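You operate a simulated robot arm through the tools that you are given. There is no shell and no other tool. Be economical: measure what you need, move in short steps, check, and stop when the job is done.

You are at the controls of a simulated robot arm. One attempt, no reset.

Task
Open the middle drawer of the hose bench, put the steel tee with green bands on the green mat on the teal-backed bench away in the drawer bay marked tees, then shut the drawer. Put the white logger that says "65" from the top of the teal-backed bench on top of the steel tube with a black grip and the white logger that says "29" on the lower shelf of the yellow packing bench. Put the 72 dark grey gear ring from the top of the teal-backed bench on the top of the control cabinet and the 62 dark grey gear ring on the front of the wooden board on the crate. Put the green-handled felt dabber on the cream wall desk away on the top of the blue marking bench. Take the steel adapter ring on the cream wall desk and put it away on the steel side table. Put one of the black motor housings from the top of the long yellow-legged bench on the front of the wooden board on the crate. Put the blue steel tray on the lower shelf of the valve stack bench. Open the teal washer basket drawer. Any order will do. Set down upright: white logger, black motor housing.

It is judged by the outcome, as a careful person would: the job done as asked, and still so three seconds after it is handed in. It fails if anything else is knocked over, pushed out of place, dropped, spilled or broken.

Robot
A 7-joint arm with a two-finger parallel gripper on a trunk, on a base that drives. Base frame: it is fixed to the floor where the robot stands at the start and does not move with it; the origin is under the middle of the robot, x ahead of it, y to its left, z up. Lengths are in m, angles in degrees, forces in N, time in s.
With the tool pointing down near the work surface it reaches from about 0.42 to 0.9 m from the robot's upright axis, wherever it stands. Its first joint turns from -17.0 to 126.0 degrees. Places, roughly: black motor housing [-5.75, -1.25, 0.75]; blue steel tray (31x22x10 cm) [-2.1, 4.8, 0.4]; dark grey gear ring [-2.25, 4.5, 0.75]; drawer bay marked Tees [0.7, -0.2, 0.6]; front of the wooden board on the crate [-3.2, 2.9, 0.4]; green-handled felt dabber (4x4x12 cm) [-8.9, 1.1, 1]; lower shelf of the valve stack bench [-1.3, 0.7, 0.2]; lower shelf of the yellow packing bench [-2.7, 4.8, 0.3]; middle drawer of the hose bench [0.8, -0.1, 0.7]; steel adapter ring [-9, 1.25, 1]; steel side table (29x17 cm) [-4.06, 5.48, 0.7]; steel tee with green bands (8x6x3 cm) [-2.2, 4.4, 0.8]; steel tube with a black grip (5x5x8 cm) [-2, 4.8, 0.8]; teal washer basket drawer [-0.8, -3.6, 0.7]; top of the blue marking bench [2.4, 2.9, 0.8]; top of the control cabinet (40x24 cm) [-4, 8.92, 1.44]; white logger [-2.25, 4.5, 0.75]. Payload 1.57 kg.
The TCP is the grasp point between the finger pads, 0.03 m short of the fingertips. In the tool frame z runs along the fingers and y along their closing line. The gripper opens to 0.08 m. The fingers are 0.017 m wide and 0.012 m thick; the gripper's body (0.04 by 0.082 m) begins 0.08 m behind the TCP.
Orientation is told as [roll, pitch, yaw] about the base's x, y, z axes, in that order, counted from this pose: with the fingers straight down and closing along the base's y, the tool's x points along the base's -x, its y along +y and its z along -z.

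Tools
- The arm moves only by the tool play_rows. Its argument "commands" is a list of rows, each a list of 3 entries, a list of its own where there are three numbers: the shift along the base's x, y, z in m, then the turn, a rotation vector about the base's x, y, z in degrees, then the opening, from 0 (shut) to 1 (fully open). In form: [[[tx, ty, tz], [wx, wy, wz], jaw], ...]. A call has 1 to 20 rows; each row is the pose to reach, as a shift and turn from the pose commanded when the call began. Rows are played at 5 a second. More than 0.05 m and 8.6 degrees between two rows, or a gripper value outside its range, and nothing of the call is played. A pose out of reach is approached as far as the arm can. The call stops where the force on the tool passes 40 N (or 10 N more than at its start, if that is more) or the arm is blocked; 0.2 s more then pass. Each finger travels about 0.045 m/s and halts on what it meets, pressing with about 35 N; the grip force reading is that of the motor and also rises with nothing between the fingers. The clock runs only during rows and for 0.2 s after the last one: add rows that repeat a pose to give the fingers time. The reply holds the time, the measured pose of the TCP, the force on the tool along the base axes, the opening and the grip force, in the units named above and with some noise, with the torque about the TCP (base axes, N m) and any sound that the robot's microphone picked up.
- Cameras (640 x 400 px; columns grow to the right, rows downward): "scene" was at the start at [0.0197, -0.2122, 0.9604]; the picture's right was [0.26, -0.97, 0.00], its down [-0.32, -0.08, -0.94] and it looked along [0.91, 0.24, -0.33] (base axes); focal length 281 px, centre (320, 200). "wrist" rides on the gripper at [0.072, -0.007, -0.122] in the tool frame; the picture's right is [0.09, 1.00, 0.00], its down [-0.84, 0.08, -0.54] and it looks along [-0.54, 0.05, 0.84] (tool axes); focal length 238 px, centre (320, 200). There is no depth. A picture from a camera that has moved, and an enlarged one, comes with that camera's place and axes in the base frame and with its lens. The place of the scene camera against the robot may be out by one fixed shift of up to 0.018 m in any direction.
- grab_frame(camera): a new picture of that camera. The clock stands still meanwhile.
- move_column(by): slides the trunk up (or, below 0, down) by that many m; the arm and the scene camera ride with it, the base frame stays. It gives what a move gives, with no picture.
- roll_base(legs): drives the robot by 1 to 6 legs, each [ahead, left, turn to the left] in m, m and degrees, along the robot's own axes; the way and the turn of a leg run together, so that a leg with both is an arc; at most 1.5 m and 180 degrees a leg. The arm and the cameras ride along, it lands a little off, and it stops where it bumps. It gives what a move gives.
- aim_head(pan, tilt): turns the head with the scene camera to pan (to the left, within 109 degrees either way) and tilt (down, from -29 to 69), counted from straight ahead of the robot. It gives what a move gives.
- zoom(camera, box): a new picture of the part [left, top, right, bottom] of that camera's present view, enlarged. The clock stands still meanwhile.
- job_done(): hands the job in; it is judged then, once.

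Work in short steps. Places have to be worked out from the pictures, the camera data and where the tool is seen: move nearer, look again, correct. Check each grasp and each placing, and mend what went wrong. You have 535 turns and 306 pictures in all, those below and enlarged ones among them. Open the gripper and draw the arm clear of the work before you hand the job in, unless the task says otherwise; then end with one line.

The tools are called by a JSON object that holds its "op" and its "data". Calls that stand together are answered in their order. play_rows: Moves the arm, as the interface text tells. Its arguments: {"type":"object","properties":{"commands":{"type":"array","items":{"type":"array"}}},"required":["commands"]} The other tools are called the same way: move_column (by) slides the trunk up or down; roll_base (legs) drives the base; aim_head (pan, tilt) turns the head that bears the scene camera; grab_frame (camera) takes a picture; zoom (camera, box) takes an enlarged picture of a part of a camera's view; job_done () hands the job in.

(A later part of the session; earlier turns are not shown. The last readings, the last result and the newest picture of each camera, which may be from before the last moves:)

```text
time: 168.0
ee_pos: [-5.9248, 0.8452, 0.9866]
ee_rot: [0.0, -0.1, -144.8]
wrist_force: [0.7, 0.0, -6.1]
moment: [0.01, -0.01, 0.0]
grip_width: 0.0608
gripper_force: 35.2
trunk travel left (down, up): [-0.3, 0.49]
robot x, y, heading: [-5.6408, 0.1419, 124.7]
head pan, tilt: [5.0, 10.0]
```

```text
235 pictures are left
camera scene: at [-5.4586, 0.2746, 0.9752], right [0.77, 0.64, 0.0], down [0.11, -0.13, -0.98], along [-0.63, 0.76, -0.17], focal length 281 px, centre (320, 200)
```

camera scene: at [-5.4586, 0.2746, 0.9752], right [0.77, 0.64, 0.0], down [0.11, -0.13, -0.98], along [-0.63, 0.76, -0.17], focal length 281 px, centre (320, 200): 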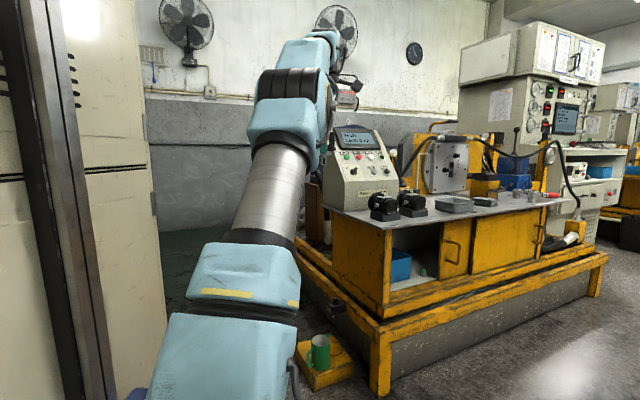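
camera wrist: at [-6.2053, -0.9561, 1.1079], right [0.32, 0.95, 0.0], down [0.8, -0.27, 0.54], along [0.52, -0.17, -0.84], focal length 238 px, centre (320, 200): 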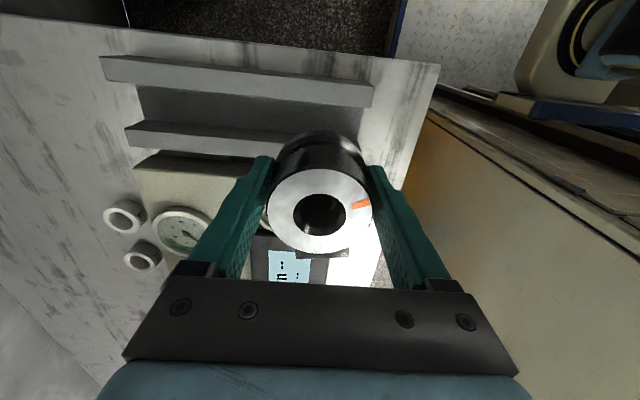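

I can't see the hand past the arm. From the earlier zoom the crate's free front end is its right (east) end, about [-3.2, 2.9]. I'll tuck the arm, turn to heading 156°, and drive between drums and crate toward its east end.

{"op": "play_rows", "data": {"commands": [[[-0.008, -0.047, 0], [0, 0, 0], 0], [[-0.017, -0.094, 0], [0, 0, 0], 0], [[-0.025, -0.142, 0], [0, 0, 0], 0], [[-0.034, -0.19, 0], [0, 0, 0], 0], [[-0.043, -0.237, 0], [0, 0, 0], 0]]}}

{"op": "roll_base", "data": {"legs": [[0, 0, 31.4], [-0.25, -1.2, 0], [-0.25, -1.07, 0]]}}

{"op": "aim_head", "data": {"pan": -100, "tilt": 25}}

{"op": "grab_frame", "data": {"camera": "scene"}}

```text
time: 169.2
ee_pos: [-5.9673, 0.6106, 0.9862]
ee_rot: [0.1, 0.0, -144.8]
wrist_force: [0.0, 0.1, -6.0]
moment: [0.0, -0.03, -0.03]
grip_width: 0.0606
gripper_force: 34.8
trunk travel left (down, up): [-0.3, 0.49]
robot x, y, heading: [-5.6427, 0.1435, 124.9]
head pan, tilt: [5.0, 10.0]
```

```text
time: 182.2
ee_pos: [-4.7995, 2.2431, 0.9877]
ee_rot: [0.1, -0.1, -112.5]
wrist_force: [-0.6, -1.6, -6.3]
moment: [-0.02, -0.02, -0.02]
grip_width: 0.0606
gripper_force: 34.6
trunk travel left (down, up): [-0.3, 0.49]
robot x, y, heading: [-4.2754, 2.0187, 157.4]
head pan, tilt: [5.0, 10.0]
```

```text
time: 184.0
ee_pos: [-4.7991, 2.2444, 0.9863]
ee_rot: [0.1, 0.0, -112.4]
wrist_force: [-0.5, 0.3, -6.0]
moment: [0.02, -0.01, 0.01]
grip_width: 0.0606
gripper_force: 35.2
trunk travel left (down, up): [-0.3, 0.49]
robot x, y, heading: [-4.277, 2.0226, 157.3]
head pan, tilt: [-100.0, 25.0]
```

```text
234 pictures are left
camera scene: at [-4.0534, 2.2734, 0.9509], right [0.84, -0.54, 0.0], down [-0.23, -0.35, -0.91], along [0.49, 0.76, -0.42], focal length 281 px, centre (320, 200)
```

scene: 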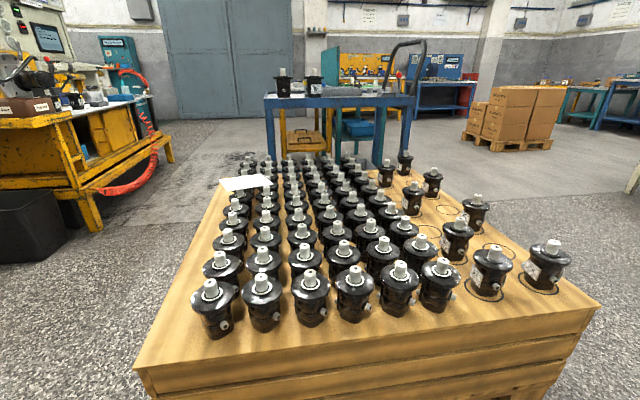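

I'll zoom in on the standing motors and free circles.

{"op": "zoom", "data": {"camera": "scene", "box": [360, 140, 600, 310]}}

```text
2.35 times, centred on (480, 225) of scene
camera zoom: at [-4.0534, 2.2734, 0.9509], right [0.84, -0.54, 0.0], down [-0.23, -0.35, -0.91], along [0.49, 0.76, -0.42], focal length 661 px, centre (-56, 141)
```

zoom: 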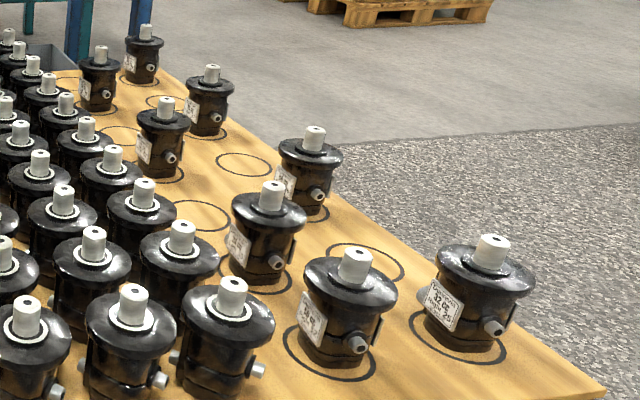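

These crate motors are big hydraulic ones; my held piece is the smaller "57". I want to see its underside before placing, so I'll bring the hand forward-right and lower for the scene camera.

{"op": "play_rows", "data": {"commands": [[[-0.006, 0.037, -0.03], [0, 0, 0], 0], [[-0.012, 0.065, -0.07], [0, 0, 0], 0], [[-0.018, 0.1, -0.1], [0, 0, 0], 0], [[-0.024, 0.135, -0.13], [0, 0, 0], 0], [[-0.03, 0.165, -0.16], [0, 0, 0], 0]]}}

{"op": "aim_head", "data": {"pan": -15, "tilt": 15}}

{"op": "grab_frame", "data": {"camera": "scene"}}

```text
time: 185.2
ee_pos: [-4.8288, 2.4081, 0.8269]
ee_rot: [0.2, -0.1, -112.5]
wrist_force: [-0.3, -0.3, -4.3]
moment: [0.08, -0.03, 0.01]
grip_width: 0.0605
gripper_force: 35.2
trunk travel left (down, up): [-0.3, 0.49]
robot x, y, heading: [-4.2765, 2.026, 157.1]
head pan, tilt: [-100.0, 25.0]
```

```text
time: 186.8
ee_pos: [-4.8285, 2.4085, 0.8274]
ee_rot: [0.1, -0.1, -112.5]
wrist_force: [0.0, 0.3, -6.7]
moment: [0.01, 0.0, -0.01]
grip_width: 0.0605
gripper_force: 35.1
trunk travel left (down, up): [-0.3, 0.49]
robot x, y, heading: [-4.2757, 2.0242, 157.2]
head pan, tilt: [-15.0, 15.0]
```

```text
232 pictures are left
camera scene: at [-4.1771, 2.2535, 0.9671], right [0.62, 0.79, 0.0], down [0.2, -0.16, -0.97], along [-0.76, 0.59, -0.26], focal length 281 px, centre (320, 200)
```

scene: 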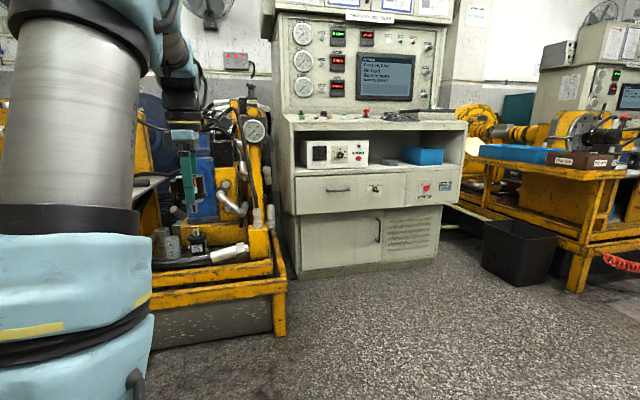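

Now the hand is visible; I'll zoom in on it.

{"op": "zoom", "data": {"camera": "scene", "box": [140, 130, 240, 270]}}

```text
2.86 times, centred on (190, 200) of scene
camera zoom: at [-4.1771, 2.2535, 0.9671], right [0.62, 0.79, 0.0], down [0.2, -0.16, -0.97], along [-0.76, 0.59, -0.26], focal length 803 px, centre (691, 200)
```

zoom: 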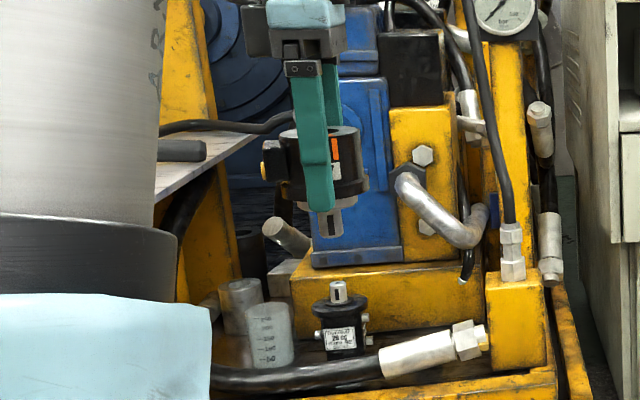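

The shaft sticks out ~3 cm below with a ~2 cm flat end. I'll go to the crate's east end and study the free space there before placing.

{"op": "roll_base", "data": {"legs": [[-1.0, 0, -1.2], [-0.75, 0, 0], [0, -1.2, 0]]}}

{"op": "aim_head", "data": {"pan": -5, "tilt": 30}}

{"op": "grab_frame", "data": {"camera": "scene"}}

{"op": "grab_frame", "data": {"camera": "wrist"}}

```text
time: 201.3
ee_pos: [-2.7247, 2.8097, 0.826]
ee_rot: [0.1, 0.0, -113.8]
wrist_force: [-0.4, -0.3, -5.7]
moment: [0.04, -0.01, -0.01]
grip_width: 0.0605
gripper_force: 34.8
trunk travel left (down, up): [-0.3, 0.49]
robot x, y, heading: [-2.1809, 2.4089, 155.7]
head pan, tilt: [-15.0, 15.0]
```

```text
time: 202.1
ee_pos: [-2.7262, 2.81, 0.8253]
ee_rot: [0.0, -0.1, -114.0]
wrist_force: [0.2, -0.3, -5.3]
moment: [0.0, -0.03, 0.01]
grip_width: 0.0604
gripper_force: 34.8
trunk travel left (down, up): [-0.3, 0.49]
robot x, y, heading: [-2.1796, 2.4112, 155.5]
head pan, tilt: [-5.0, 30.0]
```

```text
230 pictures are left
camera scene: at [-2.0835, 2.6253, 0.9429], right [0.49, 0.87, 0.0], down [0.44, -0.24, -0.87], along [-0.76, 0.42, -0.5], focal length 281 px, centre (320, 200)
```

scene: 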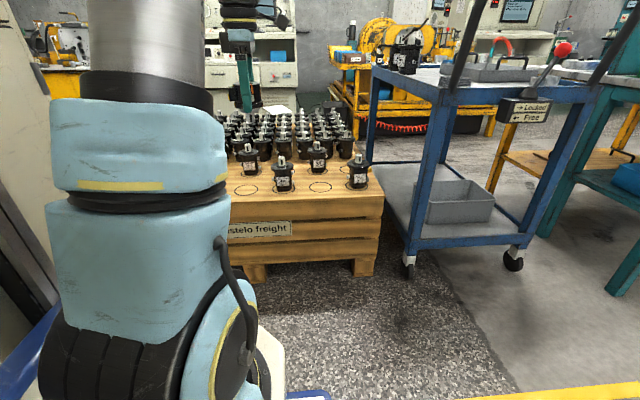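

```text
229 pictures are left
camera wrist: at [-2.7023, 2.8781, 0.9485], right [0.95, -0.32, 0.0], down [-0.27, -0.8, 0.54], along [-0.17, -0.52, -0.84], focal length 238 px, centre (320, 200)
```

wrist: 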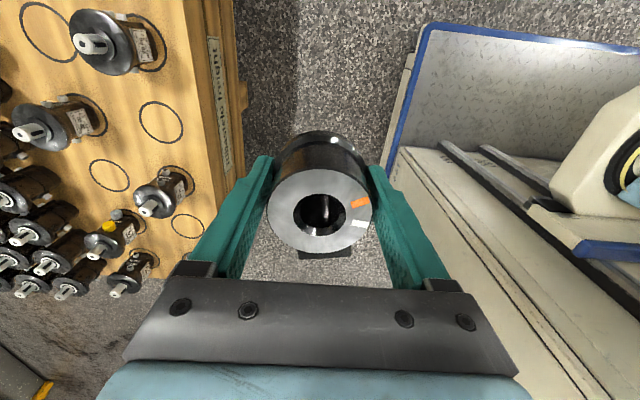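

The front (east) end of the board has free circles. I'll move 0.22 m closer, lower the trunk 0.12 m, and look from above.

{"op": "roll_base", "data": {"legs": [[0.22, 0, 0]]}}

{"op": "move_column", "data": {"by": -0.12}}

{"op": "grab_frame", "data": {"camera": "wrist"}}

{"op": "zoom", "data": {"camera": "scene", "box": [160, 80, 440, 300]}}

```text
time: 203.8
ee_pos: [-2.9233, 2.9015, 0.8254]
ee_rot: [0.1, -0.1, -113.9]
wrist_force: [0.2, -0.2, -5.9]
moment: [0.0, 0.02, 0.0]
grip_width: 0.0601
gripper_force: 34.9
trunk travel left (down, up): [-0.3, 0.49]
robot x, y, heading: [-2.3821, 2.4976, 155.4]
head pan, tilt: [-5.0, 30.0]
```

```text
time: 205.3
ee_pos: [-2.9232, 2.9017, 0.7064]
ee_rot: [0.1, 0.0, -113.9]
wrist_force: [-0.2, 0.2, -5.2]
moment: [0.03, -0.06, -0.04]
grip_width: 0.0608
gripper_force: 35.1
trunk travel left (down, up): [-0.18, 0.61]
robot x, y, heading: [-2.3797, 2.4973, 155.6]
head pan, tilt: [-5.0, 30.0]
```

```text
228 pictures are left
camera wrist: at [-2.9005, 2.9682, 0.8286], right [0.95, -0.32, 0.0], down [-0.27, -0.8, 0.54], along [-0.17, -0.52, -0.84], focal length 238 px, centre (320, 200)
```

wrist: 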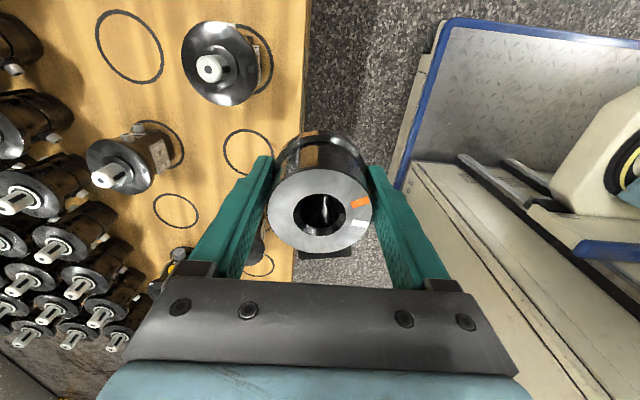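

```text
1.82 times, centred on (300, 190) of scene
camera zoom: at [-2.282, 2.7148, 0.8229], right [0.49, 0.87, 0.0], down [0.44, -0.24, -0.87], along [-0.76, 0.42, -0.5], focal length 511 px, centre (356, 218)
```

zoom: 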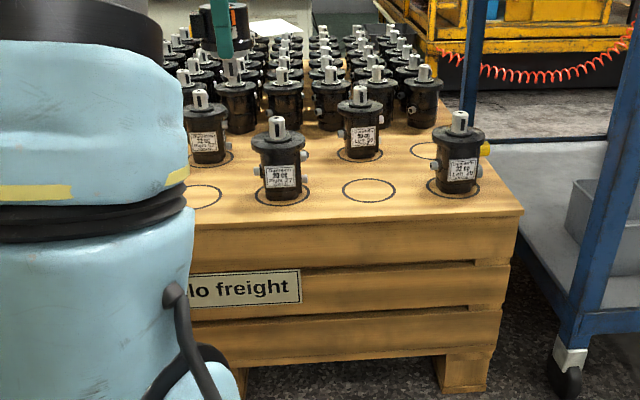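

The front-row empty circle A triangulates to [-3.068, 2.859, 0.434], with ≥14 cm to neighbouring motors. I'll move over it and lower to just above the board.

{"op": "play_rows", "data": {"commands": [[[-0.04, -0.012, 0], [0, 0, 0], 0], [[-0.08, -0.024, 0], [0, 0, 0], 0], [[-0.12, -0.036, 0], [0, 0, 0], 0], [[-0.145, -0.043, -0.03], [0, 0, 0], 0], [[-0.145, -0.043, -0.07], [0, 0, 0], 0], [[-0.145, -0.043, -0.11], [0, 0, 0], 0], [[-0.145, -0.043, -0.15], [0, 0, 0], 0]]}}

{"op": "grab_frame", "data": {"camera": "wrist"}}

{"op": "grab_frame", "data": {"camera": "scene"}}

```text
time: 206.9
ee_pos: [-3.0683, 2.8564, 0.5546]
ee_rot: [0.1, -0.1, -113.9]
wrist_force: [-0.3, 0.1, -5.8]
moment: [0.01, 0.02, 0.02]
grip_width: 0.0605
gripper_force: 34.9
trunk travel left (down, up): [-0.18, 0.61]
robot x, y, heading: [-2.3823, 2.4981, 155.8]
head pan, tilt: [-5.0, 30.0]
```

```text
226 pictures are left
camera wrist: at [-3.0459, 2.9248, 0.6777], right [0.95, -0.32, 0.0], down [-0.27, -0.8, 0.54], along [-0.17, -0.52, -0.84], focal length 238 px, centre (320, 200)
```

wrist: 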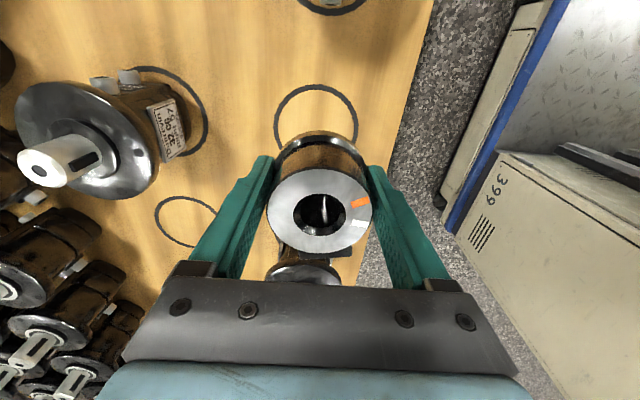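

```text
225 pictures are left
camera scene: at [-2.282, 2.7147, 0.8229], right [0.49, 0.87, 0.0], down [0.44, -0.24, -0.87], along [-0.76, 0.42, -0.5], focal length 281 px, centre (320, 200)
```

scene: 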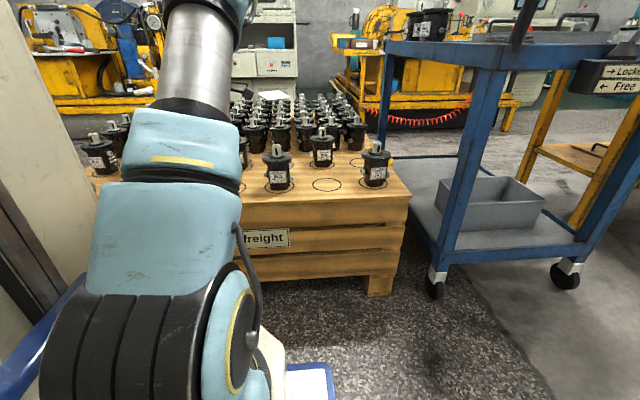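

Aligned over circle A with neighbours ~14 cm away. I'll descend toward contact (expected TCP z≈0.484), reading force.

{"op": "play_rows", "data": {"commands": [[[0, 0.002, -0.03], [0, 0, 0], 0], [[0, 0.002, -0.05], [0, 0, 0], 0], [[0, 0.002, -0.06], [0, 0, 0], 0]]}}

{"op": "play_rows", "data": {"commands": [[[0, 0, -0.004], [0, 0, 0], 0], [[0, 0, -0.008], [0, 0, 0], 0]]}}

```text
time: 207.7
ee_pos: [-3.0675, 2.8594, 0.4955]
ee_rot: [0.1, -0.1, -113.8]
wrist_force: [1.1, 0.3, -5.6]
moment: [0.02, 0.0, 0.03]
grip_width: 0.0603
gripper_force: 35.1
trunk travel left (down, up): [-0.18, 0.61]
robot x, y, heading: [-2.3801, 2.4986, 155.8]
head pan, tilt: [-5.0, 30.0]
```

```text
time: 208.3
ee_pos: [-3.0679, 2.859, 0.4876]
ee_rot: [0.1, -0.1, -113.9]
wrist_force: [0.8, -0.4, -5.3]
moment: [0.03, 0.0, -0.02]
grip_width: 0.0603
gripper_force: 35.5
trunk travel left (down, up): [-0.18, 0.61]
robot x, y, heading: [-2.3811, 2.4973, 155.6]
head pan, tilt: [-5.0, 30.0]
```

No contact yet; continuing in small steps.

{"op": "play_rows", "data": {"commands": [[[0, 0, -0.004], [0, 0, 0], 0], [[0, 0, -0.008], [0, 0, 0], 0]]}}

{"op": "play_rows", "data": {"commands": [[[0, 0, -0.003], [0, 0, 0], 0], [[0, 0, -0.006], [0, 0, 0], 0]]}}

```text
time: 208.9
ee_pos: [-3.0686, 2.8603, 0.4787]
ee_rot: [0.1, -0.1, -113.9]
wrist_force: [-0.5, -0.4, -5.4]
moment: [0.07, 0.02, -0.02]
grip_width: 0.0604
gripper_force: 34.2
trunk travel left (down, up): [-0.18, 0.61]
robot x, y, heading: [-2.3815, 2.504, 155.6]
head pan, tilt: [-5.0, 30.0]
```

```text
time: 209.5
ee_pos: [-3.0692, 2.8601, 0.478]
ee_rot: [-0.3, -0.1, -113.9]
wrist_force: [5.6, -0.8, 31.1]
moment: [-0.06, -0.27, -0.02]
grip_width: 0.0603
gripper_force: 34.9
trunk travel left (down, up): [-0.18, 0.61]
robot x, y, heading: [-2.3792, 2.4984, 155.9]
head pan, tilt: [-5.0, 30.0]
```

Contact at z≈0.478. I'll unload, open only a couple of millimetres, and see if it stands on its own.

{"op": "play_rows", "data": {"commands": [[[0, 0, 0.0045], [0, 0, 0], 0], [[0, 0, 0.0045], [0, 0, 0], 0.72], [[0, 0, 0.0045], [0, 0, 0], 0.76], [[0, 0, 0.0045], [0, 0, 0], 0.79], [[0, 0, 0.0045], [0, 0, 0], 0.79]]}}

{"op": "grab_frame", "data": {"camera": "wrist"}}

```text
time: 210.7
ee_pos: [-3.0678, 2.8591, 0.4781]
ee_rot: [0.0, 0.0, -113.8]
wrist_force: [0.0, 0.4, -1.3]
moment: [0.0, 0.0, -0.03]
grip_width: 0.0632
gripper_force: 0.1
trunk travel left (down, up): [-0.18, 0.61]
robot x, y, heading: [-2.3772, 2.501, 156.0]
head pan, tilt: [-5.0, 30.0]
```

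```text
224 pictures are left
camera wrist: at [-3.0454, 2.9271, 0.6008], right [0.95, -0.32, 0.0], down [-0.27, -0.8, 0.54], along [-0.17, -0.52, -0.84], focal length 238 px, centre (320, 200)
```

wrist: 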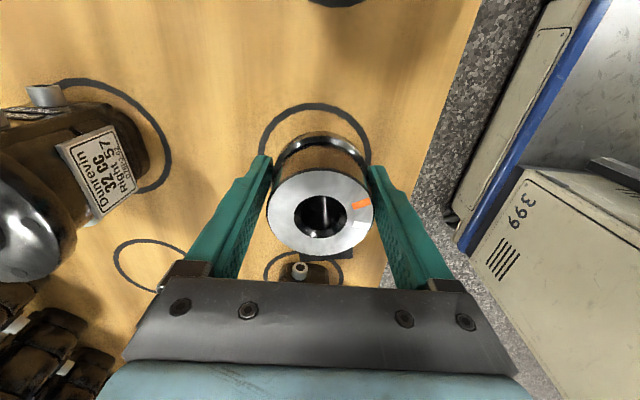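

It stands unsupported in the 63 mm gap. I'll wait and open in stages, checking it stays still.

{"op": "play_rows", "data": {"commands": [[[0, 0, 0], [0, 0, 0], 0.79], [[0, 0, 0], [0, 0, 0], 0.79], [[0, 0, 0], [0, 0, 0], 0.79], [[0, 0, 0], [0, 0, 0], 0.79], [[0, 0, 0], [0, 0, 0], 0.79], [[0, 0, 0], [0, 0, 0], 0.84], [[0, 0, 0], [0, 0, 0], 0.84], [[0, 0, 0], [0, 0, 0], 0.84], [[0, 0, 0], [0, 0, 0], 0.84]]}}

{"op": "grab_frame", "data": {"camera": "wrist"}}

```text
time: 212.7
ee_pos: [-3.0684, 2.8586, 0.4786]
ee_rot: [0.0, -0.1, -113.9]
wrist_force: [-0.1, 0.1, -0.1]
moment: [0.02, 0.01, 0.0]
grip_width: 0.0673
gripper_force: 0.0
trunk travel left (down, up): [-0.18, 0.61]
robot x, y, heading: [-2.3802, 2.4981, 156.0]
head pan, tilt: [-5.0, 30.0]
```

```text
223 pictures are left
camera wrist: at [-3.0455, 2.9272, 0.601], right [0.95, -0.32, 0.0], down [-0.27, -0.8, 0.54], along [-0.17, -0.52, -0.84], focal length 238 px, centre (320, 200)
```

wrist: 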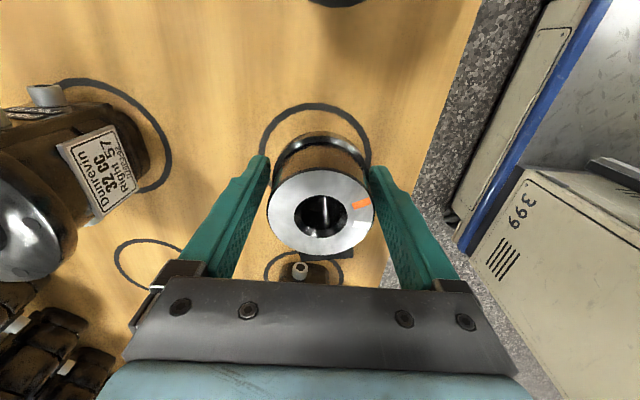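

It stays put. Opening fully and rising straight up.

{"op": "play_rows", "data": {"commands": [[[0, 0, 0], [0, 0, 0], 1], [[0, 0, 0], [0, 0, 0], 1], [[0, 0, 0.02], [0, 0, 0], 1], [[0, 0, 0.05], [0, 0, 0], 1], [[0, 0, 0.09], [0, 0, 0], 1], [[0, 0, 0.135], [0, 0, 0], 1], [[0, 0, 0.18], [0, 0, 0], 1], [[0, 0, 0.22], [0, 0, 0], 1]]}}

{"op": "grab_frame", "data": {"camera": "wrist"}}

```text
time: 214.5
ee_pos: [-3.067, 2.8593, 0.6964]
ee_rot: [0.1, -0.2, -114.0]
wrist_force: [0.9, 0.0, 1.1]
moment: [0.02, 0.0, -0.01]
grip_width: 0.0801
gripper_force: 0.2
trunk travel left (down, up): [-0.18, 0.61]
robot x, y, heading: [-2.3817, 2.5017, 155.5]
head pan, tilt: [-5.0, 30.0]
```

```text
222 pictures are left
camera wrist: at [-3.0444, 2.9269, 0.8201], right [0.95, -0.32, 0.0], down [-0.27, -0.8, 0.54], along [-0.17, -0.52, -0.84], focal length 238 px, centre (320, 200)
```

wrist: 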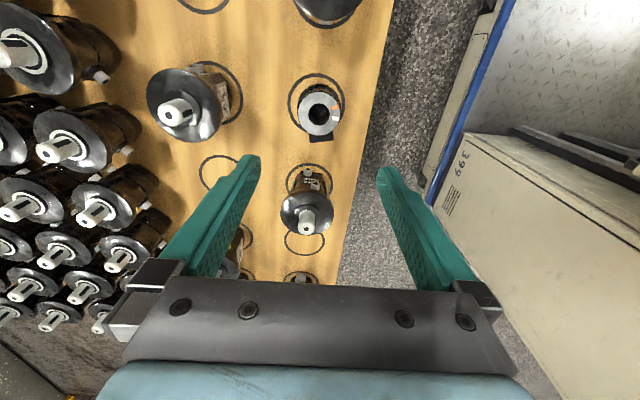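

The housing stands upright in its circle. Next the teal-backed bench to the north; I'll back off, raise the trunk and look that way.

{"op": "roll_base", "data": {"legs": [[-0.45, 0, 0]]}}

{"op": "move_column", "data": {"by": 0.2}}

{"op": "aim_head", "data": {"pan": -75, "tilt": 15}}

{"op": "grab_frame", "data": {"camera": "scene"}}

```text
time: 217.2
ee_pos: [-2.6555, 2.6724, 0.6967]
ee_rot: [0.2, -0.1, -113.8]
wrist_force: [0.8, -0.3, -0.1]
moment: [0.02, 0.0, 0.01]
grip_width: 0.0802
gripper_force: 0.0
trunk travel left (down, up): [-0.18, 0.61]
robot x, y, heading: [-1.9686, 2.3164, 155.7]
head pan, tilt: [-5.0, 30.0]
```

```text
time: 219.3
ee_pos: [-2.6556, 2.6724, 0.8975]
ee_rot: [0.1, 0.0, -113.8]
wrist_force: [0.1, -0.3, -0.4]
moment: [0.02, 0.02, 0.01]
grip_width: 0.08
gripper_force: 0.1
trunk travel left (down, up): [-0.38, 0.41]
robot x, y, heading: [-1.9694, 2.3133, 155.7]
head pan, tilt: [-5.0, 30.0]
```

```text
time: 220.8
ee_pos: [-2.6558, 2.6727, 0.8965]
ee_rot: [0.0, -0.1, -113.9]
wrist_force: [-0.6, -0.2, -0.2]
moment: [-0.05, 0.01, -0.06]
grip_width: 0.0798
gripper_force: 0.1
trunk travel left (down, up): [-0.38, 0.41]
robot x, y, heading: [-1.9688, 2.3152, 155.8]
head pan, tilt: [-75.0, 15.0]
```

```text
221 pictures are left
camera scene: at [-1.7765, 2.5771, 1.0471], right [0.99, -0.16, 0.0], down [-0.04, -0.26, -0.97], along [0.15, 0.95, -0.26], focal length 281 px, centre (320, 200)
```

scene: 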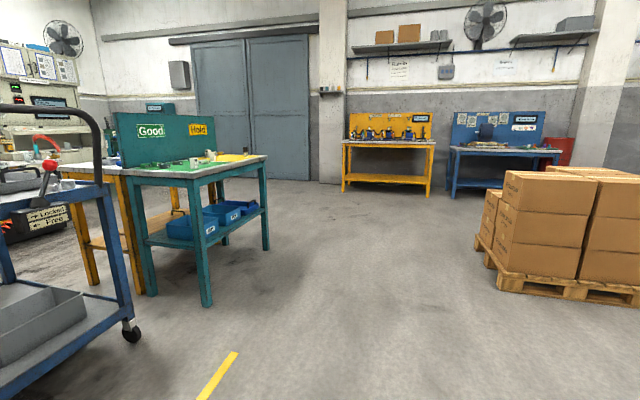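

The teal-backed bench ("Good | Hold") faces my current side, so I keep heading 156° and strafe right ~1.9 m along it.

{"op": "roll_base", "data": {"legs": [[0, -1.0, 0], [0, -0.9, 0]]}}

{"op": "aim_head", "data": {"pan": 0, "tilt": 25}}

{"op": "grab_frame", "data": {"camera": "scene"}}

{"op": "grab_frame", "data": {"camera": "wrist"}}

```text
time: 230.2
ee_pos: [-1.8853, 4.3956, 0.8967]
ee_rot: [0.1, -0.2, -113.5]
wrist_force: [0.3, 0.4, -1.0]
moment: [0.02, -0.02, 0.0]
grip_width: 0.0799
gripper_force: 0.0
trunk travel left (down, up): [-0.38, 0.41]
robot x, y, heading: [-1.1975, 4.0424, 156.3]
head pan, tilt: [-75.0, 15.0]
```

```text
time: 231.7
ee_pos: [-1.8858, 4.3958, 0.8971]
ee_rot: [0.1, -0.1, -113.5]
wrist_force: [0.6, 0.3, 1.2]
moment: [-0.02, 0.01, 0.01]
grip_width: 0.0802
gripper_force: 0.1
trunk travel left (down, up): [-0.38, 0.41]
robot x, y, heading: [-1.1988, 4.0372, 156.2]
head pan, tilt: [0.0, 25.0]
```

```text
220 pictures are left
camera scene: at [-1.1041, 4.2501, 1.0309], right [0.41, 0.91, 0.0], down [0.39, -0.17, -0.91], along [-0.83, 0.37, -0.42], focal length 281 px, centre (320, 200)
```

scene: 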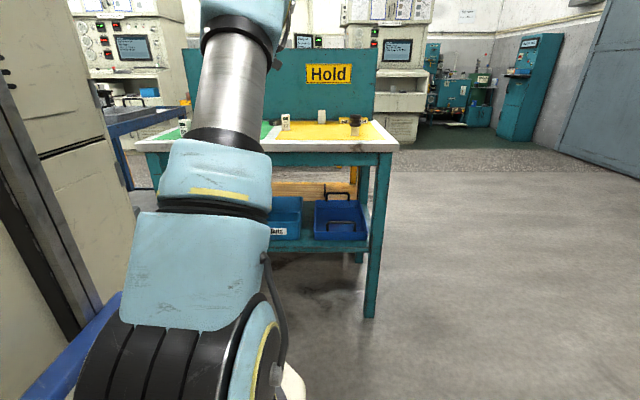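

```text
219 pictures are left
camera wrist: at [-1.8631, 4.4633, 1.0199], right [0.95, -0.31, 0.0], down [-0.26, -0.8, 0.54], along [-0.17, -0.52, -0.84], focal length 238 px, centre (320, 200)
```

wrist: 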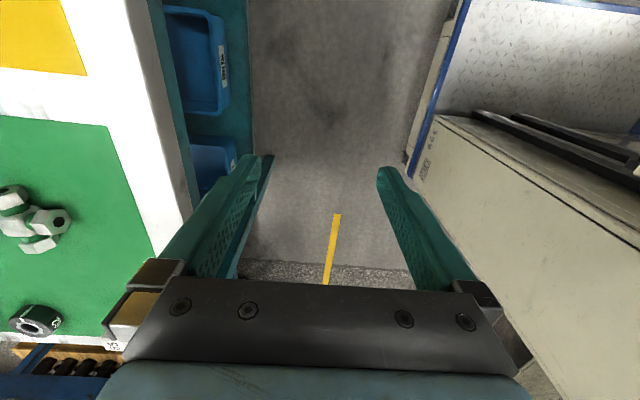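

I'll rotate the gripper back to its normal yaw (camera toward me, looking ahead) for an overview of the bench top.

{"op": "play_rows", "data": {"commands": [[[0, 0, 0.01], [0, 0, -8.2], 1], [[0, 0, 0.02], [0, 0, -16.4], 1], [[0, 0, 0.04], [0, 0, -24.5], 1], [[0, 0, 0.06], [0, 0, -32.7], 1], [[0, 0, 0.08], [0, 0, -40.9], 1], [[0, 0, 0.1], [0, 0, -49], 1], [[0, 0, 0.1], [0, 0, -57.3], 1], [[0, 0, 0.1], [0, 0, -65.5], 1], [[0, 0, 0.1], [0, 0, -73.6], 1], [[0, 0, 0.1], [0, 0, -81.8], 1], [[0, 0, 0.1], [0, 0, -90], 1]]}}

{"op": "grab_frame", "data": {"camera": "wrist"}}

{"op": "zoom", "data": {"camera": "scene", "box": [170, 80, 410, 250]}}

```text
time: 234.1
ee_pos: [-1.8853, 4.3963, 0.9971]
ee_rot: [0.1, -0.1, 156.3]
wrist_force: [1.4, -0.2, -0.3]
moment: [0.03, 0.0, -0.01]
grip_width: 0.08
gripper_force: 0.0
trunk travel left (down, up): [-0.38, 0.41]
robot x, y, heading: [-1.1998, 4.0398, 156.2]
head pan, tilt: [0.0, 25.0]
```

```text
218 pictures are left
camera wrist: at [-1.8169, 4.3723, 1.1201], right [-0.32, -0.95, 0.0], down [-0.8, 0.27, 0.54], along [-0.52, 0.17, -0.84], focal length 238 px, centre (320, 200)
```

wrist: 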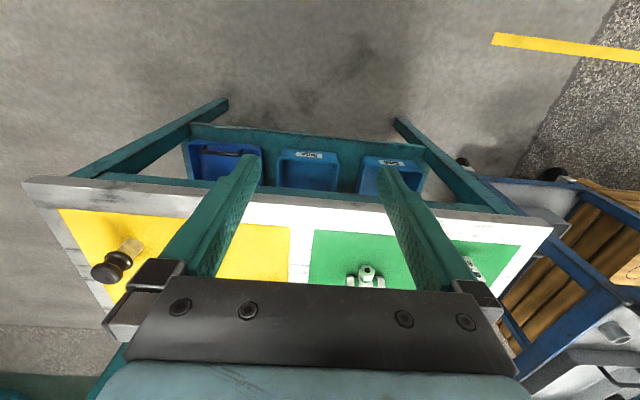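

```text
2.35 times, centred on (290, 165) of scene
camera zoom: at [-1.1042, 4.25, 1.0309], right [0.41, 0.91, 0.0], down [0.39, -0.17, -0.91], along [-0.83, 0.37, -0.42], focal length 661 px, centre (391, 282)
```

zoom: 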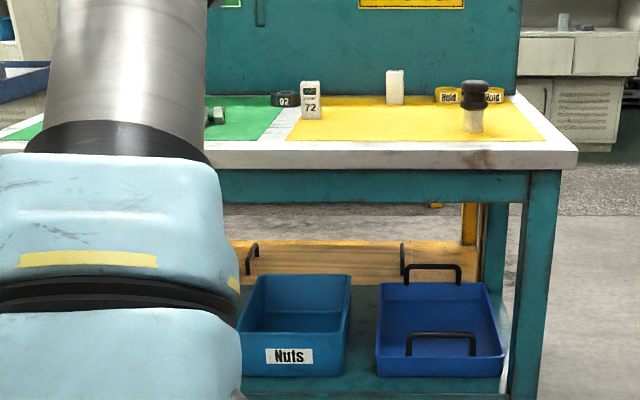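

I see a logger "72", another white one, the tube with black grip, a ring "92", and the handled blue tray. I'll strafe left 0.45 m to see the green mat side.

{"op": "roll_base", "data": {"legs": [[0, 0.45, 0]]}}

{"op": "zoom", "data": {"camera": "scene", "box": [200, 60, 520, 260]}}

{"op": "grab_frame", "data": {"camera": "wrist"}}

```text
time: 236.8
ee_pos: [-2.0686, 3.9828, 0.997]
ee_rot: [0.0, -0.1, 156.5]
wrist_force: [-0.1, 0.3, 0.0]
moment: [0.03, 0.03, -0.01]
grip_width: 0.0799
gripper_force: 0.1
trunk travel left (down, up): [-0.38, 0.41]
robot x, y, heading: [-1.3775, 3.6274, 156.1]
head pan, tilt: [0.0, 25.0]
```

```text
2.00 times, centred on (360, 160) of scene
camera zoom: at [-1.2871, 3.8374, 1.0309], right [0.41, 0.91, 0.0], down [0.39, -0.17, -0.91], along [-0.83, 0.37, -0.42], focal length 562 px, centre (240, 280)
```

zoom: 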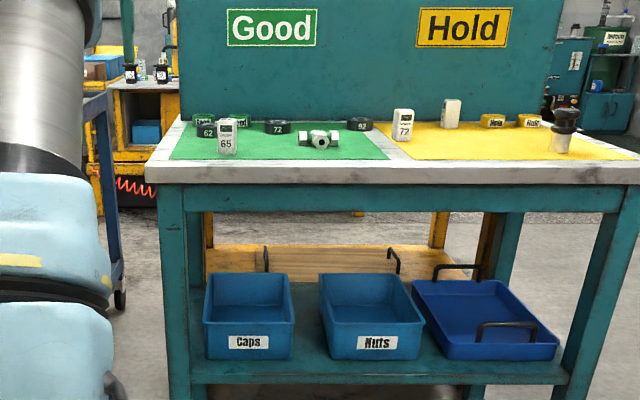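

```text
215 pictures are left
camera wrist: at [-1.9998, 3.96, 1.1201], right [-0.31, -0.95, 0.0], down [-0.8, 0.26, 0.54], along [-0.52, 0.17, -0.84], focal length 238 px, centre (320, 200)
```

wrist: 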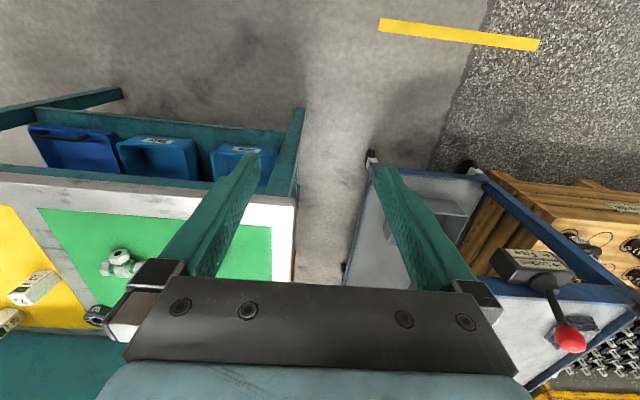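

I'll zoom to read the logger labels.

{"op": "zoom", "data": {"camera": "scene", "box": [370, 100, 510, 160]}}

{"op": "zoom", "data": {"camera": "scene", "box": [280, 100, 420, 160]}}

```text
4.57 times, centred on (440, 130) of scene
camera zoom: at [-1.2871, 3.8374, 1.0309], right [0.41, 0.91, 0.0], down [0.39, -0.17, -0.91], along [-0.83, 0.37, -0.42], focal length 1285 px, centre (-229, 520)
```

zoom: 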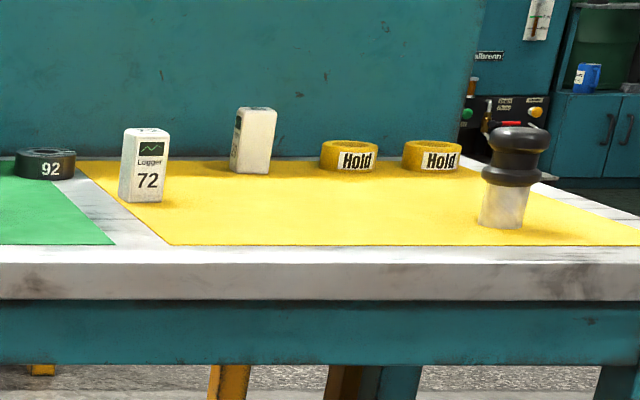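

```text
4.57 times, centred on (350, 130) of scene
camera zoom: at [-1.2871, 3.8374, 1.0309], right [0.41, 0.91, 0.0], down [0.39, -0.17, -0.91], along [-0.83, 0.37, -0.42], focal length 1285 px, centre (183, 520)
```

zoom: 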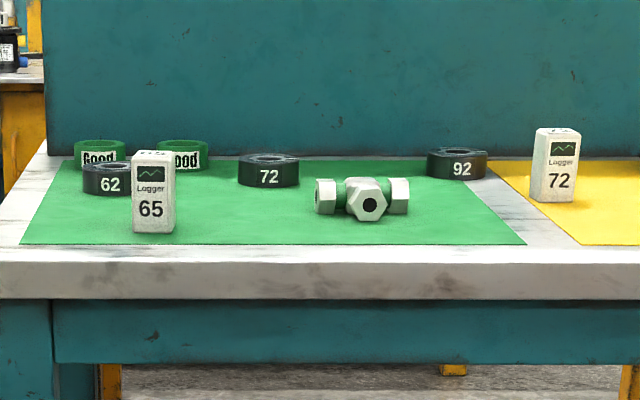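

Logger "65" stands on the green mat, the unread logger at the back of the yellow mat is probably "29". I'll drive closer (0.33 ahead, 0.22 right) to work on the bench.

{"op": "roll_base", "data": {"legs": [[0.33, -0.22, 0]]}}

{"op": "aim_head", "data": {"pan": 0, "tilt": 30}}

{"op": "grab_frame", "data": {"camera": "wrist"}}

{"op": "grab_frame", "data": {"camera": "scene"}}

```text
time: 239.3
ee_pos: [-2.2776, 4.3195, 0.9969]
ee_rot: [0.0, -0.2, 156.3]
wrist_force: [0.3, 0.0, 0.6]
moment: [-0.01, 0.01, 0.02]
grip_width: 0.0802
gripper_force: 0.0
trunk travel left (down, up): [-0.38, 0.41]
robot x, y, heading: [-1.5904, 3.9658, 155.9]
head pan, tilt: [0.0, 25.0]
```

```text
time: 240.0
ee_pos: [-2.2771, 4.32, 0.9969]
ee_rot: [0.0, -0.1, 156.4]
wrist_force: [-0.7, 0.4, 0.5]
moment: [-0.02, 0.01, -0.02]
grip_width: 0.0801
gripper_force: 0.1
trunk travel left (down, up): [-0.38, 0.41]
robot x, y, heading: [-1.5865, 3.961, 156.1]
head pan, tilt: [0.0, 30.0]
```

```text
212 pictures are left
camera wrist: at [-2.2085, 4.297, 1.1201], right [-0.32, -0.95, 0.0], down [-0.8, 0.27, 0.54], along [-0.52, 0.17, -0.84], focal length 238 px, centre (320, 200)
```

wrist: 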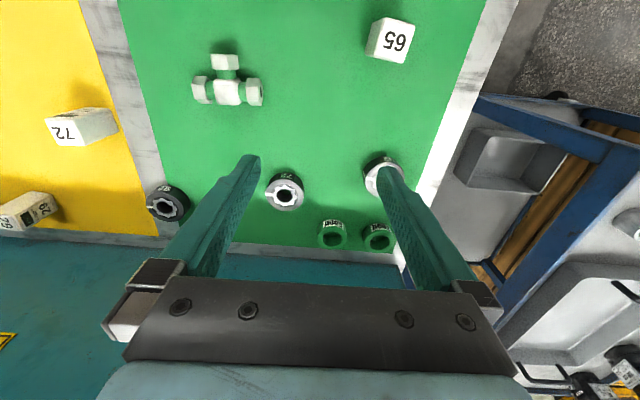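

```text
211 pictures are left
camera scene: at [-1.4946, 4.1715, 1.0229], right [0.41, 0.91, 0.0], down [0.46, -0.2, -0.87], along [-0.79, 0.35, -0.5], focal length 281 px, centre (320, 200)
```

scene: 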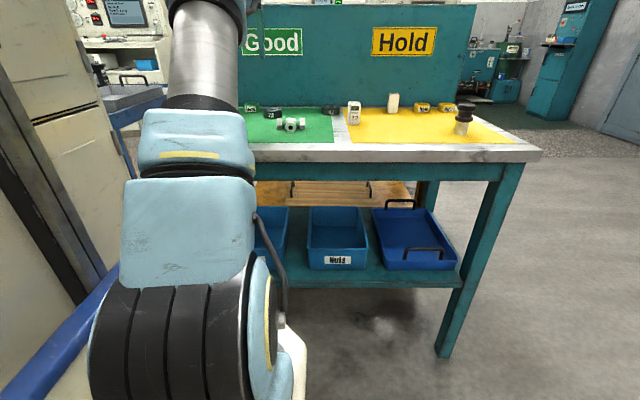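

Tee and logger positions resolve well (mat z≈0.79). I'll zoom to see logger 65's orientation.

{"op": "zoom", "data": {"camera": "wrist", "box": [340, 0, 450, 70]}}

{"op": "zoom", "data": {"camera": "wrist", "box": [0, 170, 110, 250]}}

```text
5.71 times, centred on (395, 35) of wrist
camera zoom: at [-2.2085, 4.297, 1.1201], right [-0.32, -0.95, 0.0], down [-0.8, 0.27, 0.54], along [-0.52, 0.17, -0.84], focal length 1362 px, centre (-109, 1143)
```

zoom: 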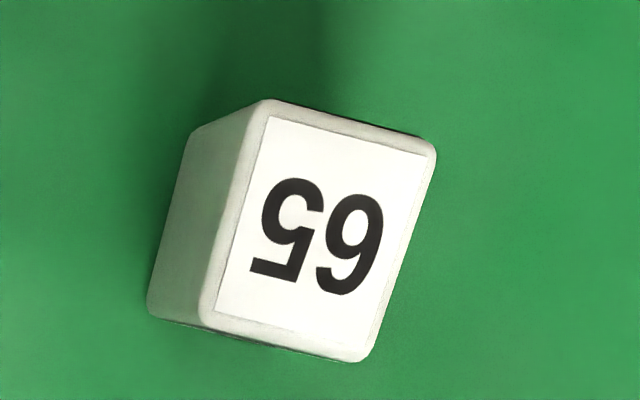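

```text
5.00 times, centred on (55, 210) of wrist
camera zoom: at [-2.2085, 4.297, 1.1201], right [-0.32, -0.95, 0.0], down [-0.8, 0.27, 0.54], along [-0.52, 0.17, -0.84], focal length 1192 px, centre (1645, 150)
```

zoom: 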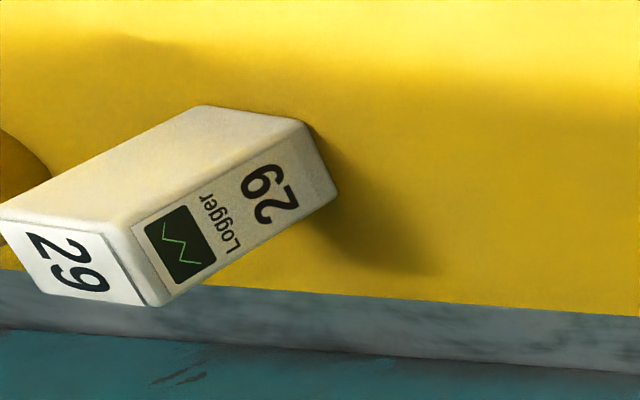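

It's "29" at the back, good. Logger 65 is ~28 mm square, turned about -11° relative to the gripper; top near [-2.224, 4.232, 0.856]. Moving above it and rotating.

{"op": "play_rows", "data": {"commands": [[[0.02, -0.035, 0], [0, 0, -4], 0.8], [[0.04, -0.07, -0.01], [0, 0, -8], 0.8], [[0.053, -0.088, -0.05], [0, 0, -11], 0.8]]}}

{"op": "grab_frame", "data": {"camera": "wrist"}}

```text
time: 240.8
ee_pos: [-2.2238, 4.231, 0.9462]
ee_rot: [0.1, -0.1, 145.3]
wrist_force: [-0.4, 0.0, -0.3]
moment: [0.01, -0.03, -0.01]
grip_width: 0.0642
gripper_force: 0.1
trunk travel left (down, up): [-0.38, 0.41]
robot x, y, heading: [-1.5847, 3.9632, 155.8]
head pan, tilt: [0.0, 30.0]
```

```text
208 pictures are left
camera wrist: at [-2.1603, 4.196, 1.0699], right [-0.49, -0.87, 0.0], down [-0.73, 0.41, 0.54], along [-0.47, 0.27, -0.84], focal length 238 px, centre (320, 200)
```

wrist: 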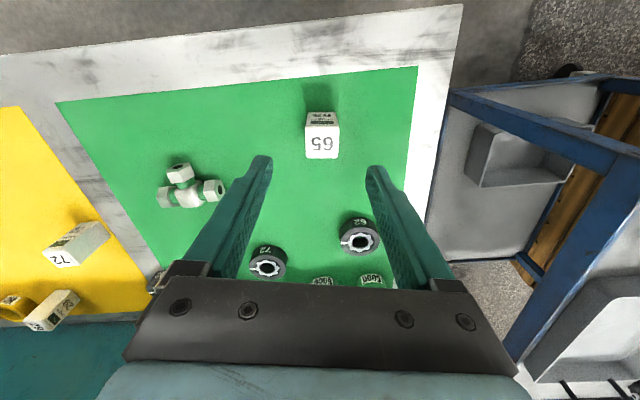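

Well aligned. Descending to grip height and closing.

{"op": "play_rows", "data": {"commands": [[[-0.001, 0.001, -0.045], [0, 0, 0], 0.8], [[-0.001, 0.001, -0.09], [0, 0, 0], 0.8], [[-0.001, 0.001, -0.11], [0, 0, 0], 0.8], [[-0.001, 0.001, -0.11], [0, 0, 0], 0], [[-0.001, 0.001, -0.11], [0, 0, 0], 0], [[-0.001, 0.001, -0.11], [0, 0, 0], 0], [[-0.001, 0.001, -0.11], [0, 0, 0], 0], [[-0.001, 0.001, -0.11], [0, 0, 0], 0]]}}

{"op": "grab_frame", "data": {"camera": "wrist"}}

```text
time: 242.6
ee_pos: [-2.2249, 4.2324, 0.837]
ee_rot: [0.1, -0.1, 145.3]
wrist_force: [0.2, -0.7, 0.3]
moment: [-0.03, -0.03, 0.0]
grip_width: 0.0305
gripper_force: 34.9
trunk travel left (down, up): [-0.38, 0.41]
robot x, y, heading: [-1.5873, 3.9627, 155.8]
head pan, tilt: [0.0, 30.0]
```

```text
207 pictures are left
camera wrist: at [-2.1617, 4.1969, 0.9603], right [-0.49, -0.87, 0.0], down [-0.73, 0.41, 0.54], along [-0.47, 0.27, -0.84], focal length 238 px, centre (320, 200)
```

wrist: 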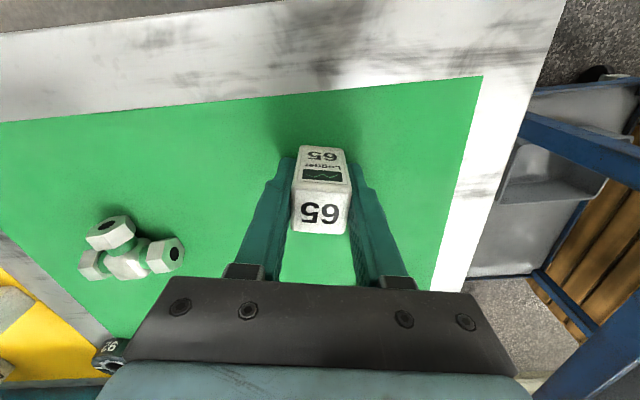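

Gripped (30.5 mm). Lifting 16 cm, then strafing right 0.58 m so the tube is in front of me.

{"op": "play_rows", "data": {"commands": [[[0, 0, 0.04], [0, 0, 0], 0], [[0, 0, 0.085], [0, 0, 0], 0], [[0, 0, 0.13], [0, 0, 0], 0], [[0, 0, 0.16], [0, 0, 0], 0]]}}

{"op": "roll_base", "data": {"legs": [[0, -0.58, 0]]}}

{"op": "grab_frame", "data": {"camera": "wrist"}}

{"op": "grab_frame", "data": {"camera": "scene"}}

```text
time: 243.6
ee_pos: [-2.2247, 4.2333, 0.9974]
ee_rot: [0.0, 0.0, 145.3]
wrist_force: [-0.5, 0.4, -0.8]
moment: [0.01, 0.0, 0.02]
grip_width: 0.0301
gripper_force: 34.6
trunk travel left (down, up): [-0.38, 0.41]
robot x, y, heading: [-1.5878, 3.9631, 155.9]
head pan, tilt: [0.0, 30.0]
```

```text
time: 246.9
ee_pos: [-1.9881, 4.7652, 0.9984]
ee_rot: [0.2, -0.1, 145.4]
wrist_force: [0.1, 0.1, -1.6]
moment: [0.0, 0.01, 0.0]
grip_width: 0.0302
gripper_force: 35.2
trunk travel left (down, up): [-0.38, 0.41]
robot x, y, heading: [-1.3487, 4.4935, 155.8]
head pan, tilt: [0.0, 30.0]
```

```text
206 pictures are left
camera wrist: at [-1.9251, 4.729, 1.1202], right [-0.49, -0.87, 0.0], down [-0.73, 0.41, 0.54], along [-0.47, 0.27, -0.84], focal length 238 px, centre (320, 200)
```

wrist: 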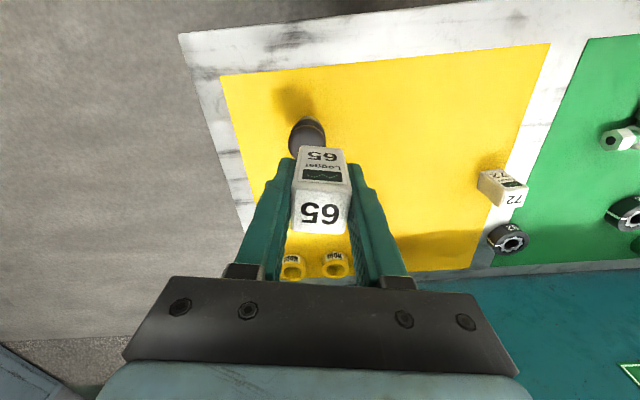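

```text
205 pictures are left
camera scene: at [-1.2568, 4.7033, 1.0229], right [0.41, 0.91, 0.0], down [0.46, -0.2, -0.87], along [-0.79, 0.35, -0.5], focal length 281 px, centre (320, 200)
```

scene: 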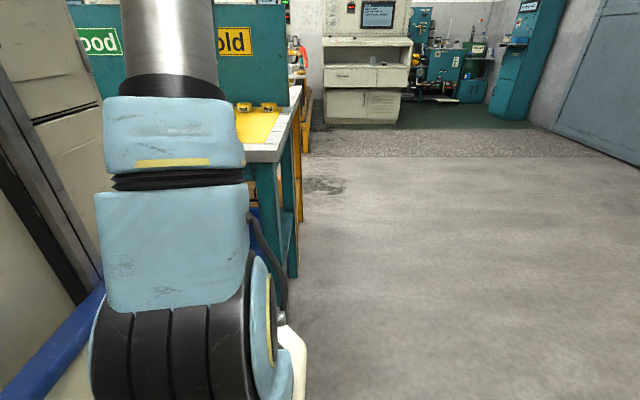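

The tube is nearly under the logger. I'll draw the hand toward me 8 cm to see the tube's top unobstructed.

{"op": "play_rows", "data": {"commands": [[[0.04, -0.018, 0.0], [0, 0, 0], 0], [[0.08, -0.036, 0.0], [0, 0, 0], 0], [[0.1, -0.05, 0.02], [0, 0, 0], 0]]}}

{"op": "zoom", "data": {"camera": "wrist", "box": [220, 120, 420, 290]}}

```text
time: 247.7
ee_pos: [-1.8889, 4.7148, 1.0165]
ee_rot: [0.0, 0.0, 145.2]
wrist_force: [-0.9, 0.1, -1.0]
moment: [-0.01, -0.01, 0.02]
grip_width: 0.0304
gripper_force: 34.7
trunk travel left (down, up): [-0.38, 0.41]
robot x, y, heading: [-1.3538, 4.494, 155.9]
head pan, tilt: [0.0, 30.0]
```

```text
2.35 times, centred on (320, 205) of wrist
camera zoom: at [-1.8257, 4.6795, 1.1397], right [-0.49, -0.87, 0.0], down [-0.73, 0.41, 0.54], along [-0.47, 0.27, -0.84], focal length 561 px, centre (320, 188)
```

zoom: 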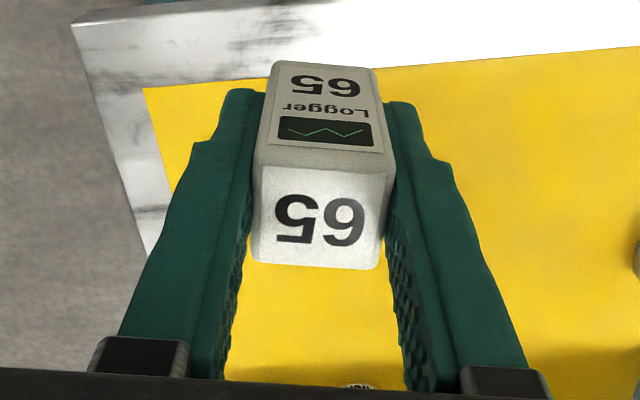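

{"op": "play_rows", "data": {"commands": [[[-0.025, -0.04, 0.0], [0, 0, 0], 0], [[-0.06, -0.075, 0.0], [0, 0, 0], 0], [[-0.09, -0.085, -0.02], [0, 0, 0], 0]]}}

{"op": "zoom", "data": {"camera": "wrist", "box": [120, 60, 360, 240]}}

```text
time: 248.5
ee_pos: [-1.9767, 4.6301, 0.9982]
ee_rot: [0.0, -0.1, 145.3]
wrist_force: [0.5, 1.0, -0.1]
moment: [0.02, 0.02, -0.01]
grip_width: 0.0303
gripper_force: 35.3
trunk travel left (down, up): [-0.38, 0.41]
robot x, y, heading: [-1.3518, 4.4975, 155.7]
head pan, tilt: [0.0, 30.0]
```

```text
2.22 times, centred on (240, 150) of wrist
camera zoom: at [-1.9141, 4.5941, 1.121], right [-0.49, -0.87, 0.0], down [-0.73, 0.41, 0.54], along [-0.47, 0.27, -0.84], focal length 530 px, centre (498, 311)
```

zoom: 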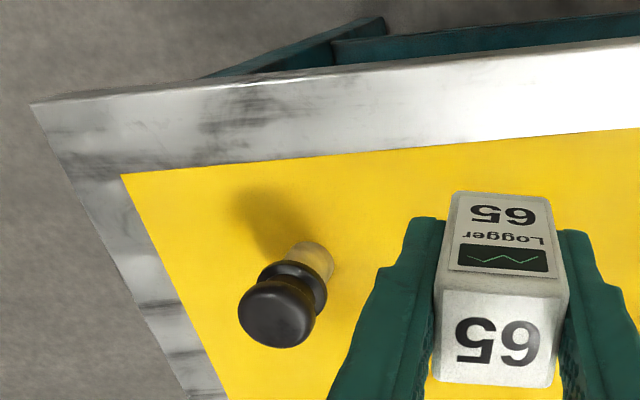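

The tube's top centre is [-1.992, 4.780, 0.875]. Moving over it to z 0.965, then lowering in small steps.

{"op": "play_rows", "data": {"commands": [[[-0.004, 0.04, 0], [0, 0, 0], 0], [[-0.008, 0.08, 0], [0, 0, 0], 0], [[-0.012, 0.12, 0], [0, 0, 0], 0], [[-0.0153, 0.15, 0], [0, 0, 0], 0], [[-0.0153, 0.15, -0.033], [0, 0, 0], 0], [[-0.0153, 0.15, -0.06], [0, 0, 0], 0]]}}

{"op": "play_rows", "data": {"commands": [[[0, 0, -0.005], [0, 0, 0], 0], [[0, 0, -0.01], [0, 0, 0], 0]]}}

```text
time: 249.9
ee_pos: [-1.9942, 4.7805, 0.9385]
ee_rot: [0.1, -0.1, 145.3]
wrist_force: [0.1, 0.8, 0.0]
moment: [-0.01, 0.01, -0.01]
grip_width: 0.0302
gripper_force: 34.7
trunk travel left (down, up): [-0.38, 0.41]
robot x, y, heading: [-1.3515, 4.4949, 155.8]
head pan, tilt: [0.0, 30.0]
```

```text
time: 250.5
ee_pos: [-1.9933, 4.7787, 0.9283]
ee_rot: [0.0, 0.0, 145.3]
wrist_force: [0.5, 0.2, -1.0]
moment: [0.01, -0.01, 0.02]
grip_width: 0.0303
gripper_force: 34.8
trunk travel left (down, up): [-0.38, 0.41]
robot x, y, heading: [-1.3512, 4.4948, 155.7]
head pan, tilt: [0.0, 30.0]
```

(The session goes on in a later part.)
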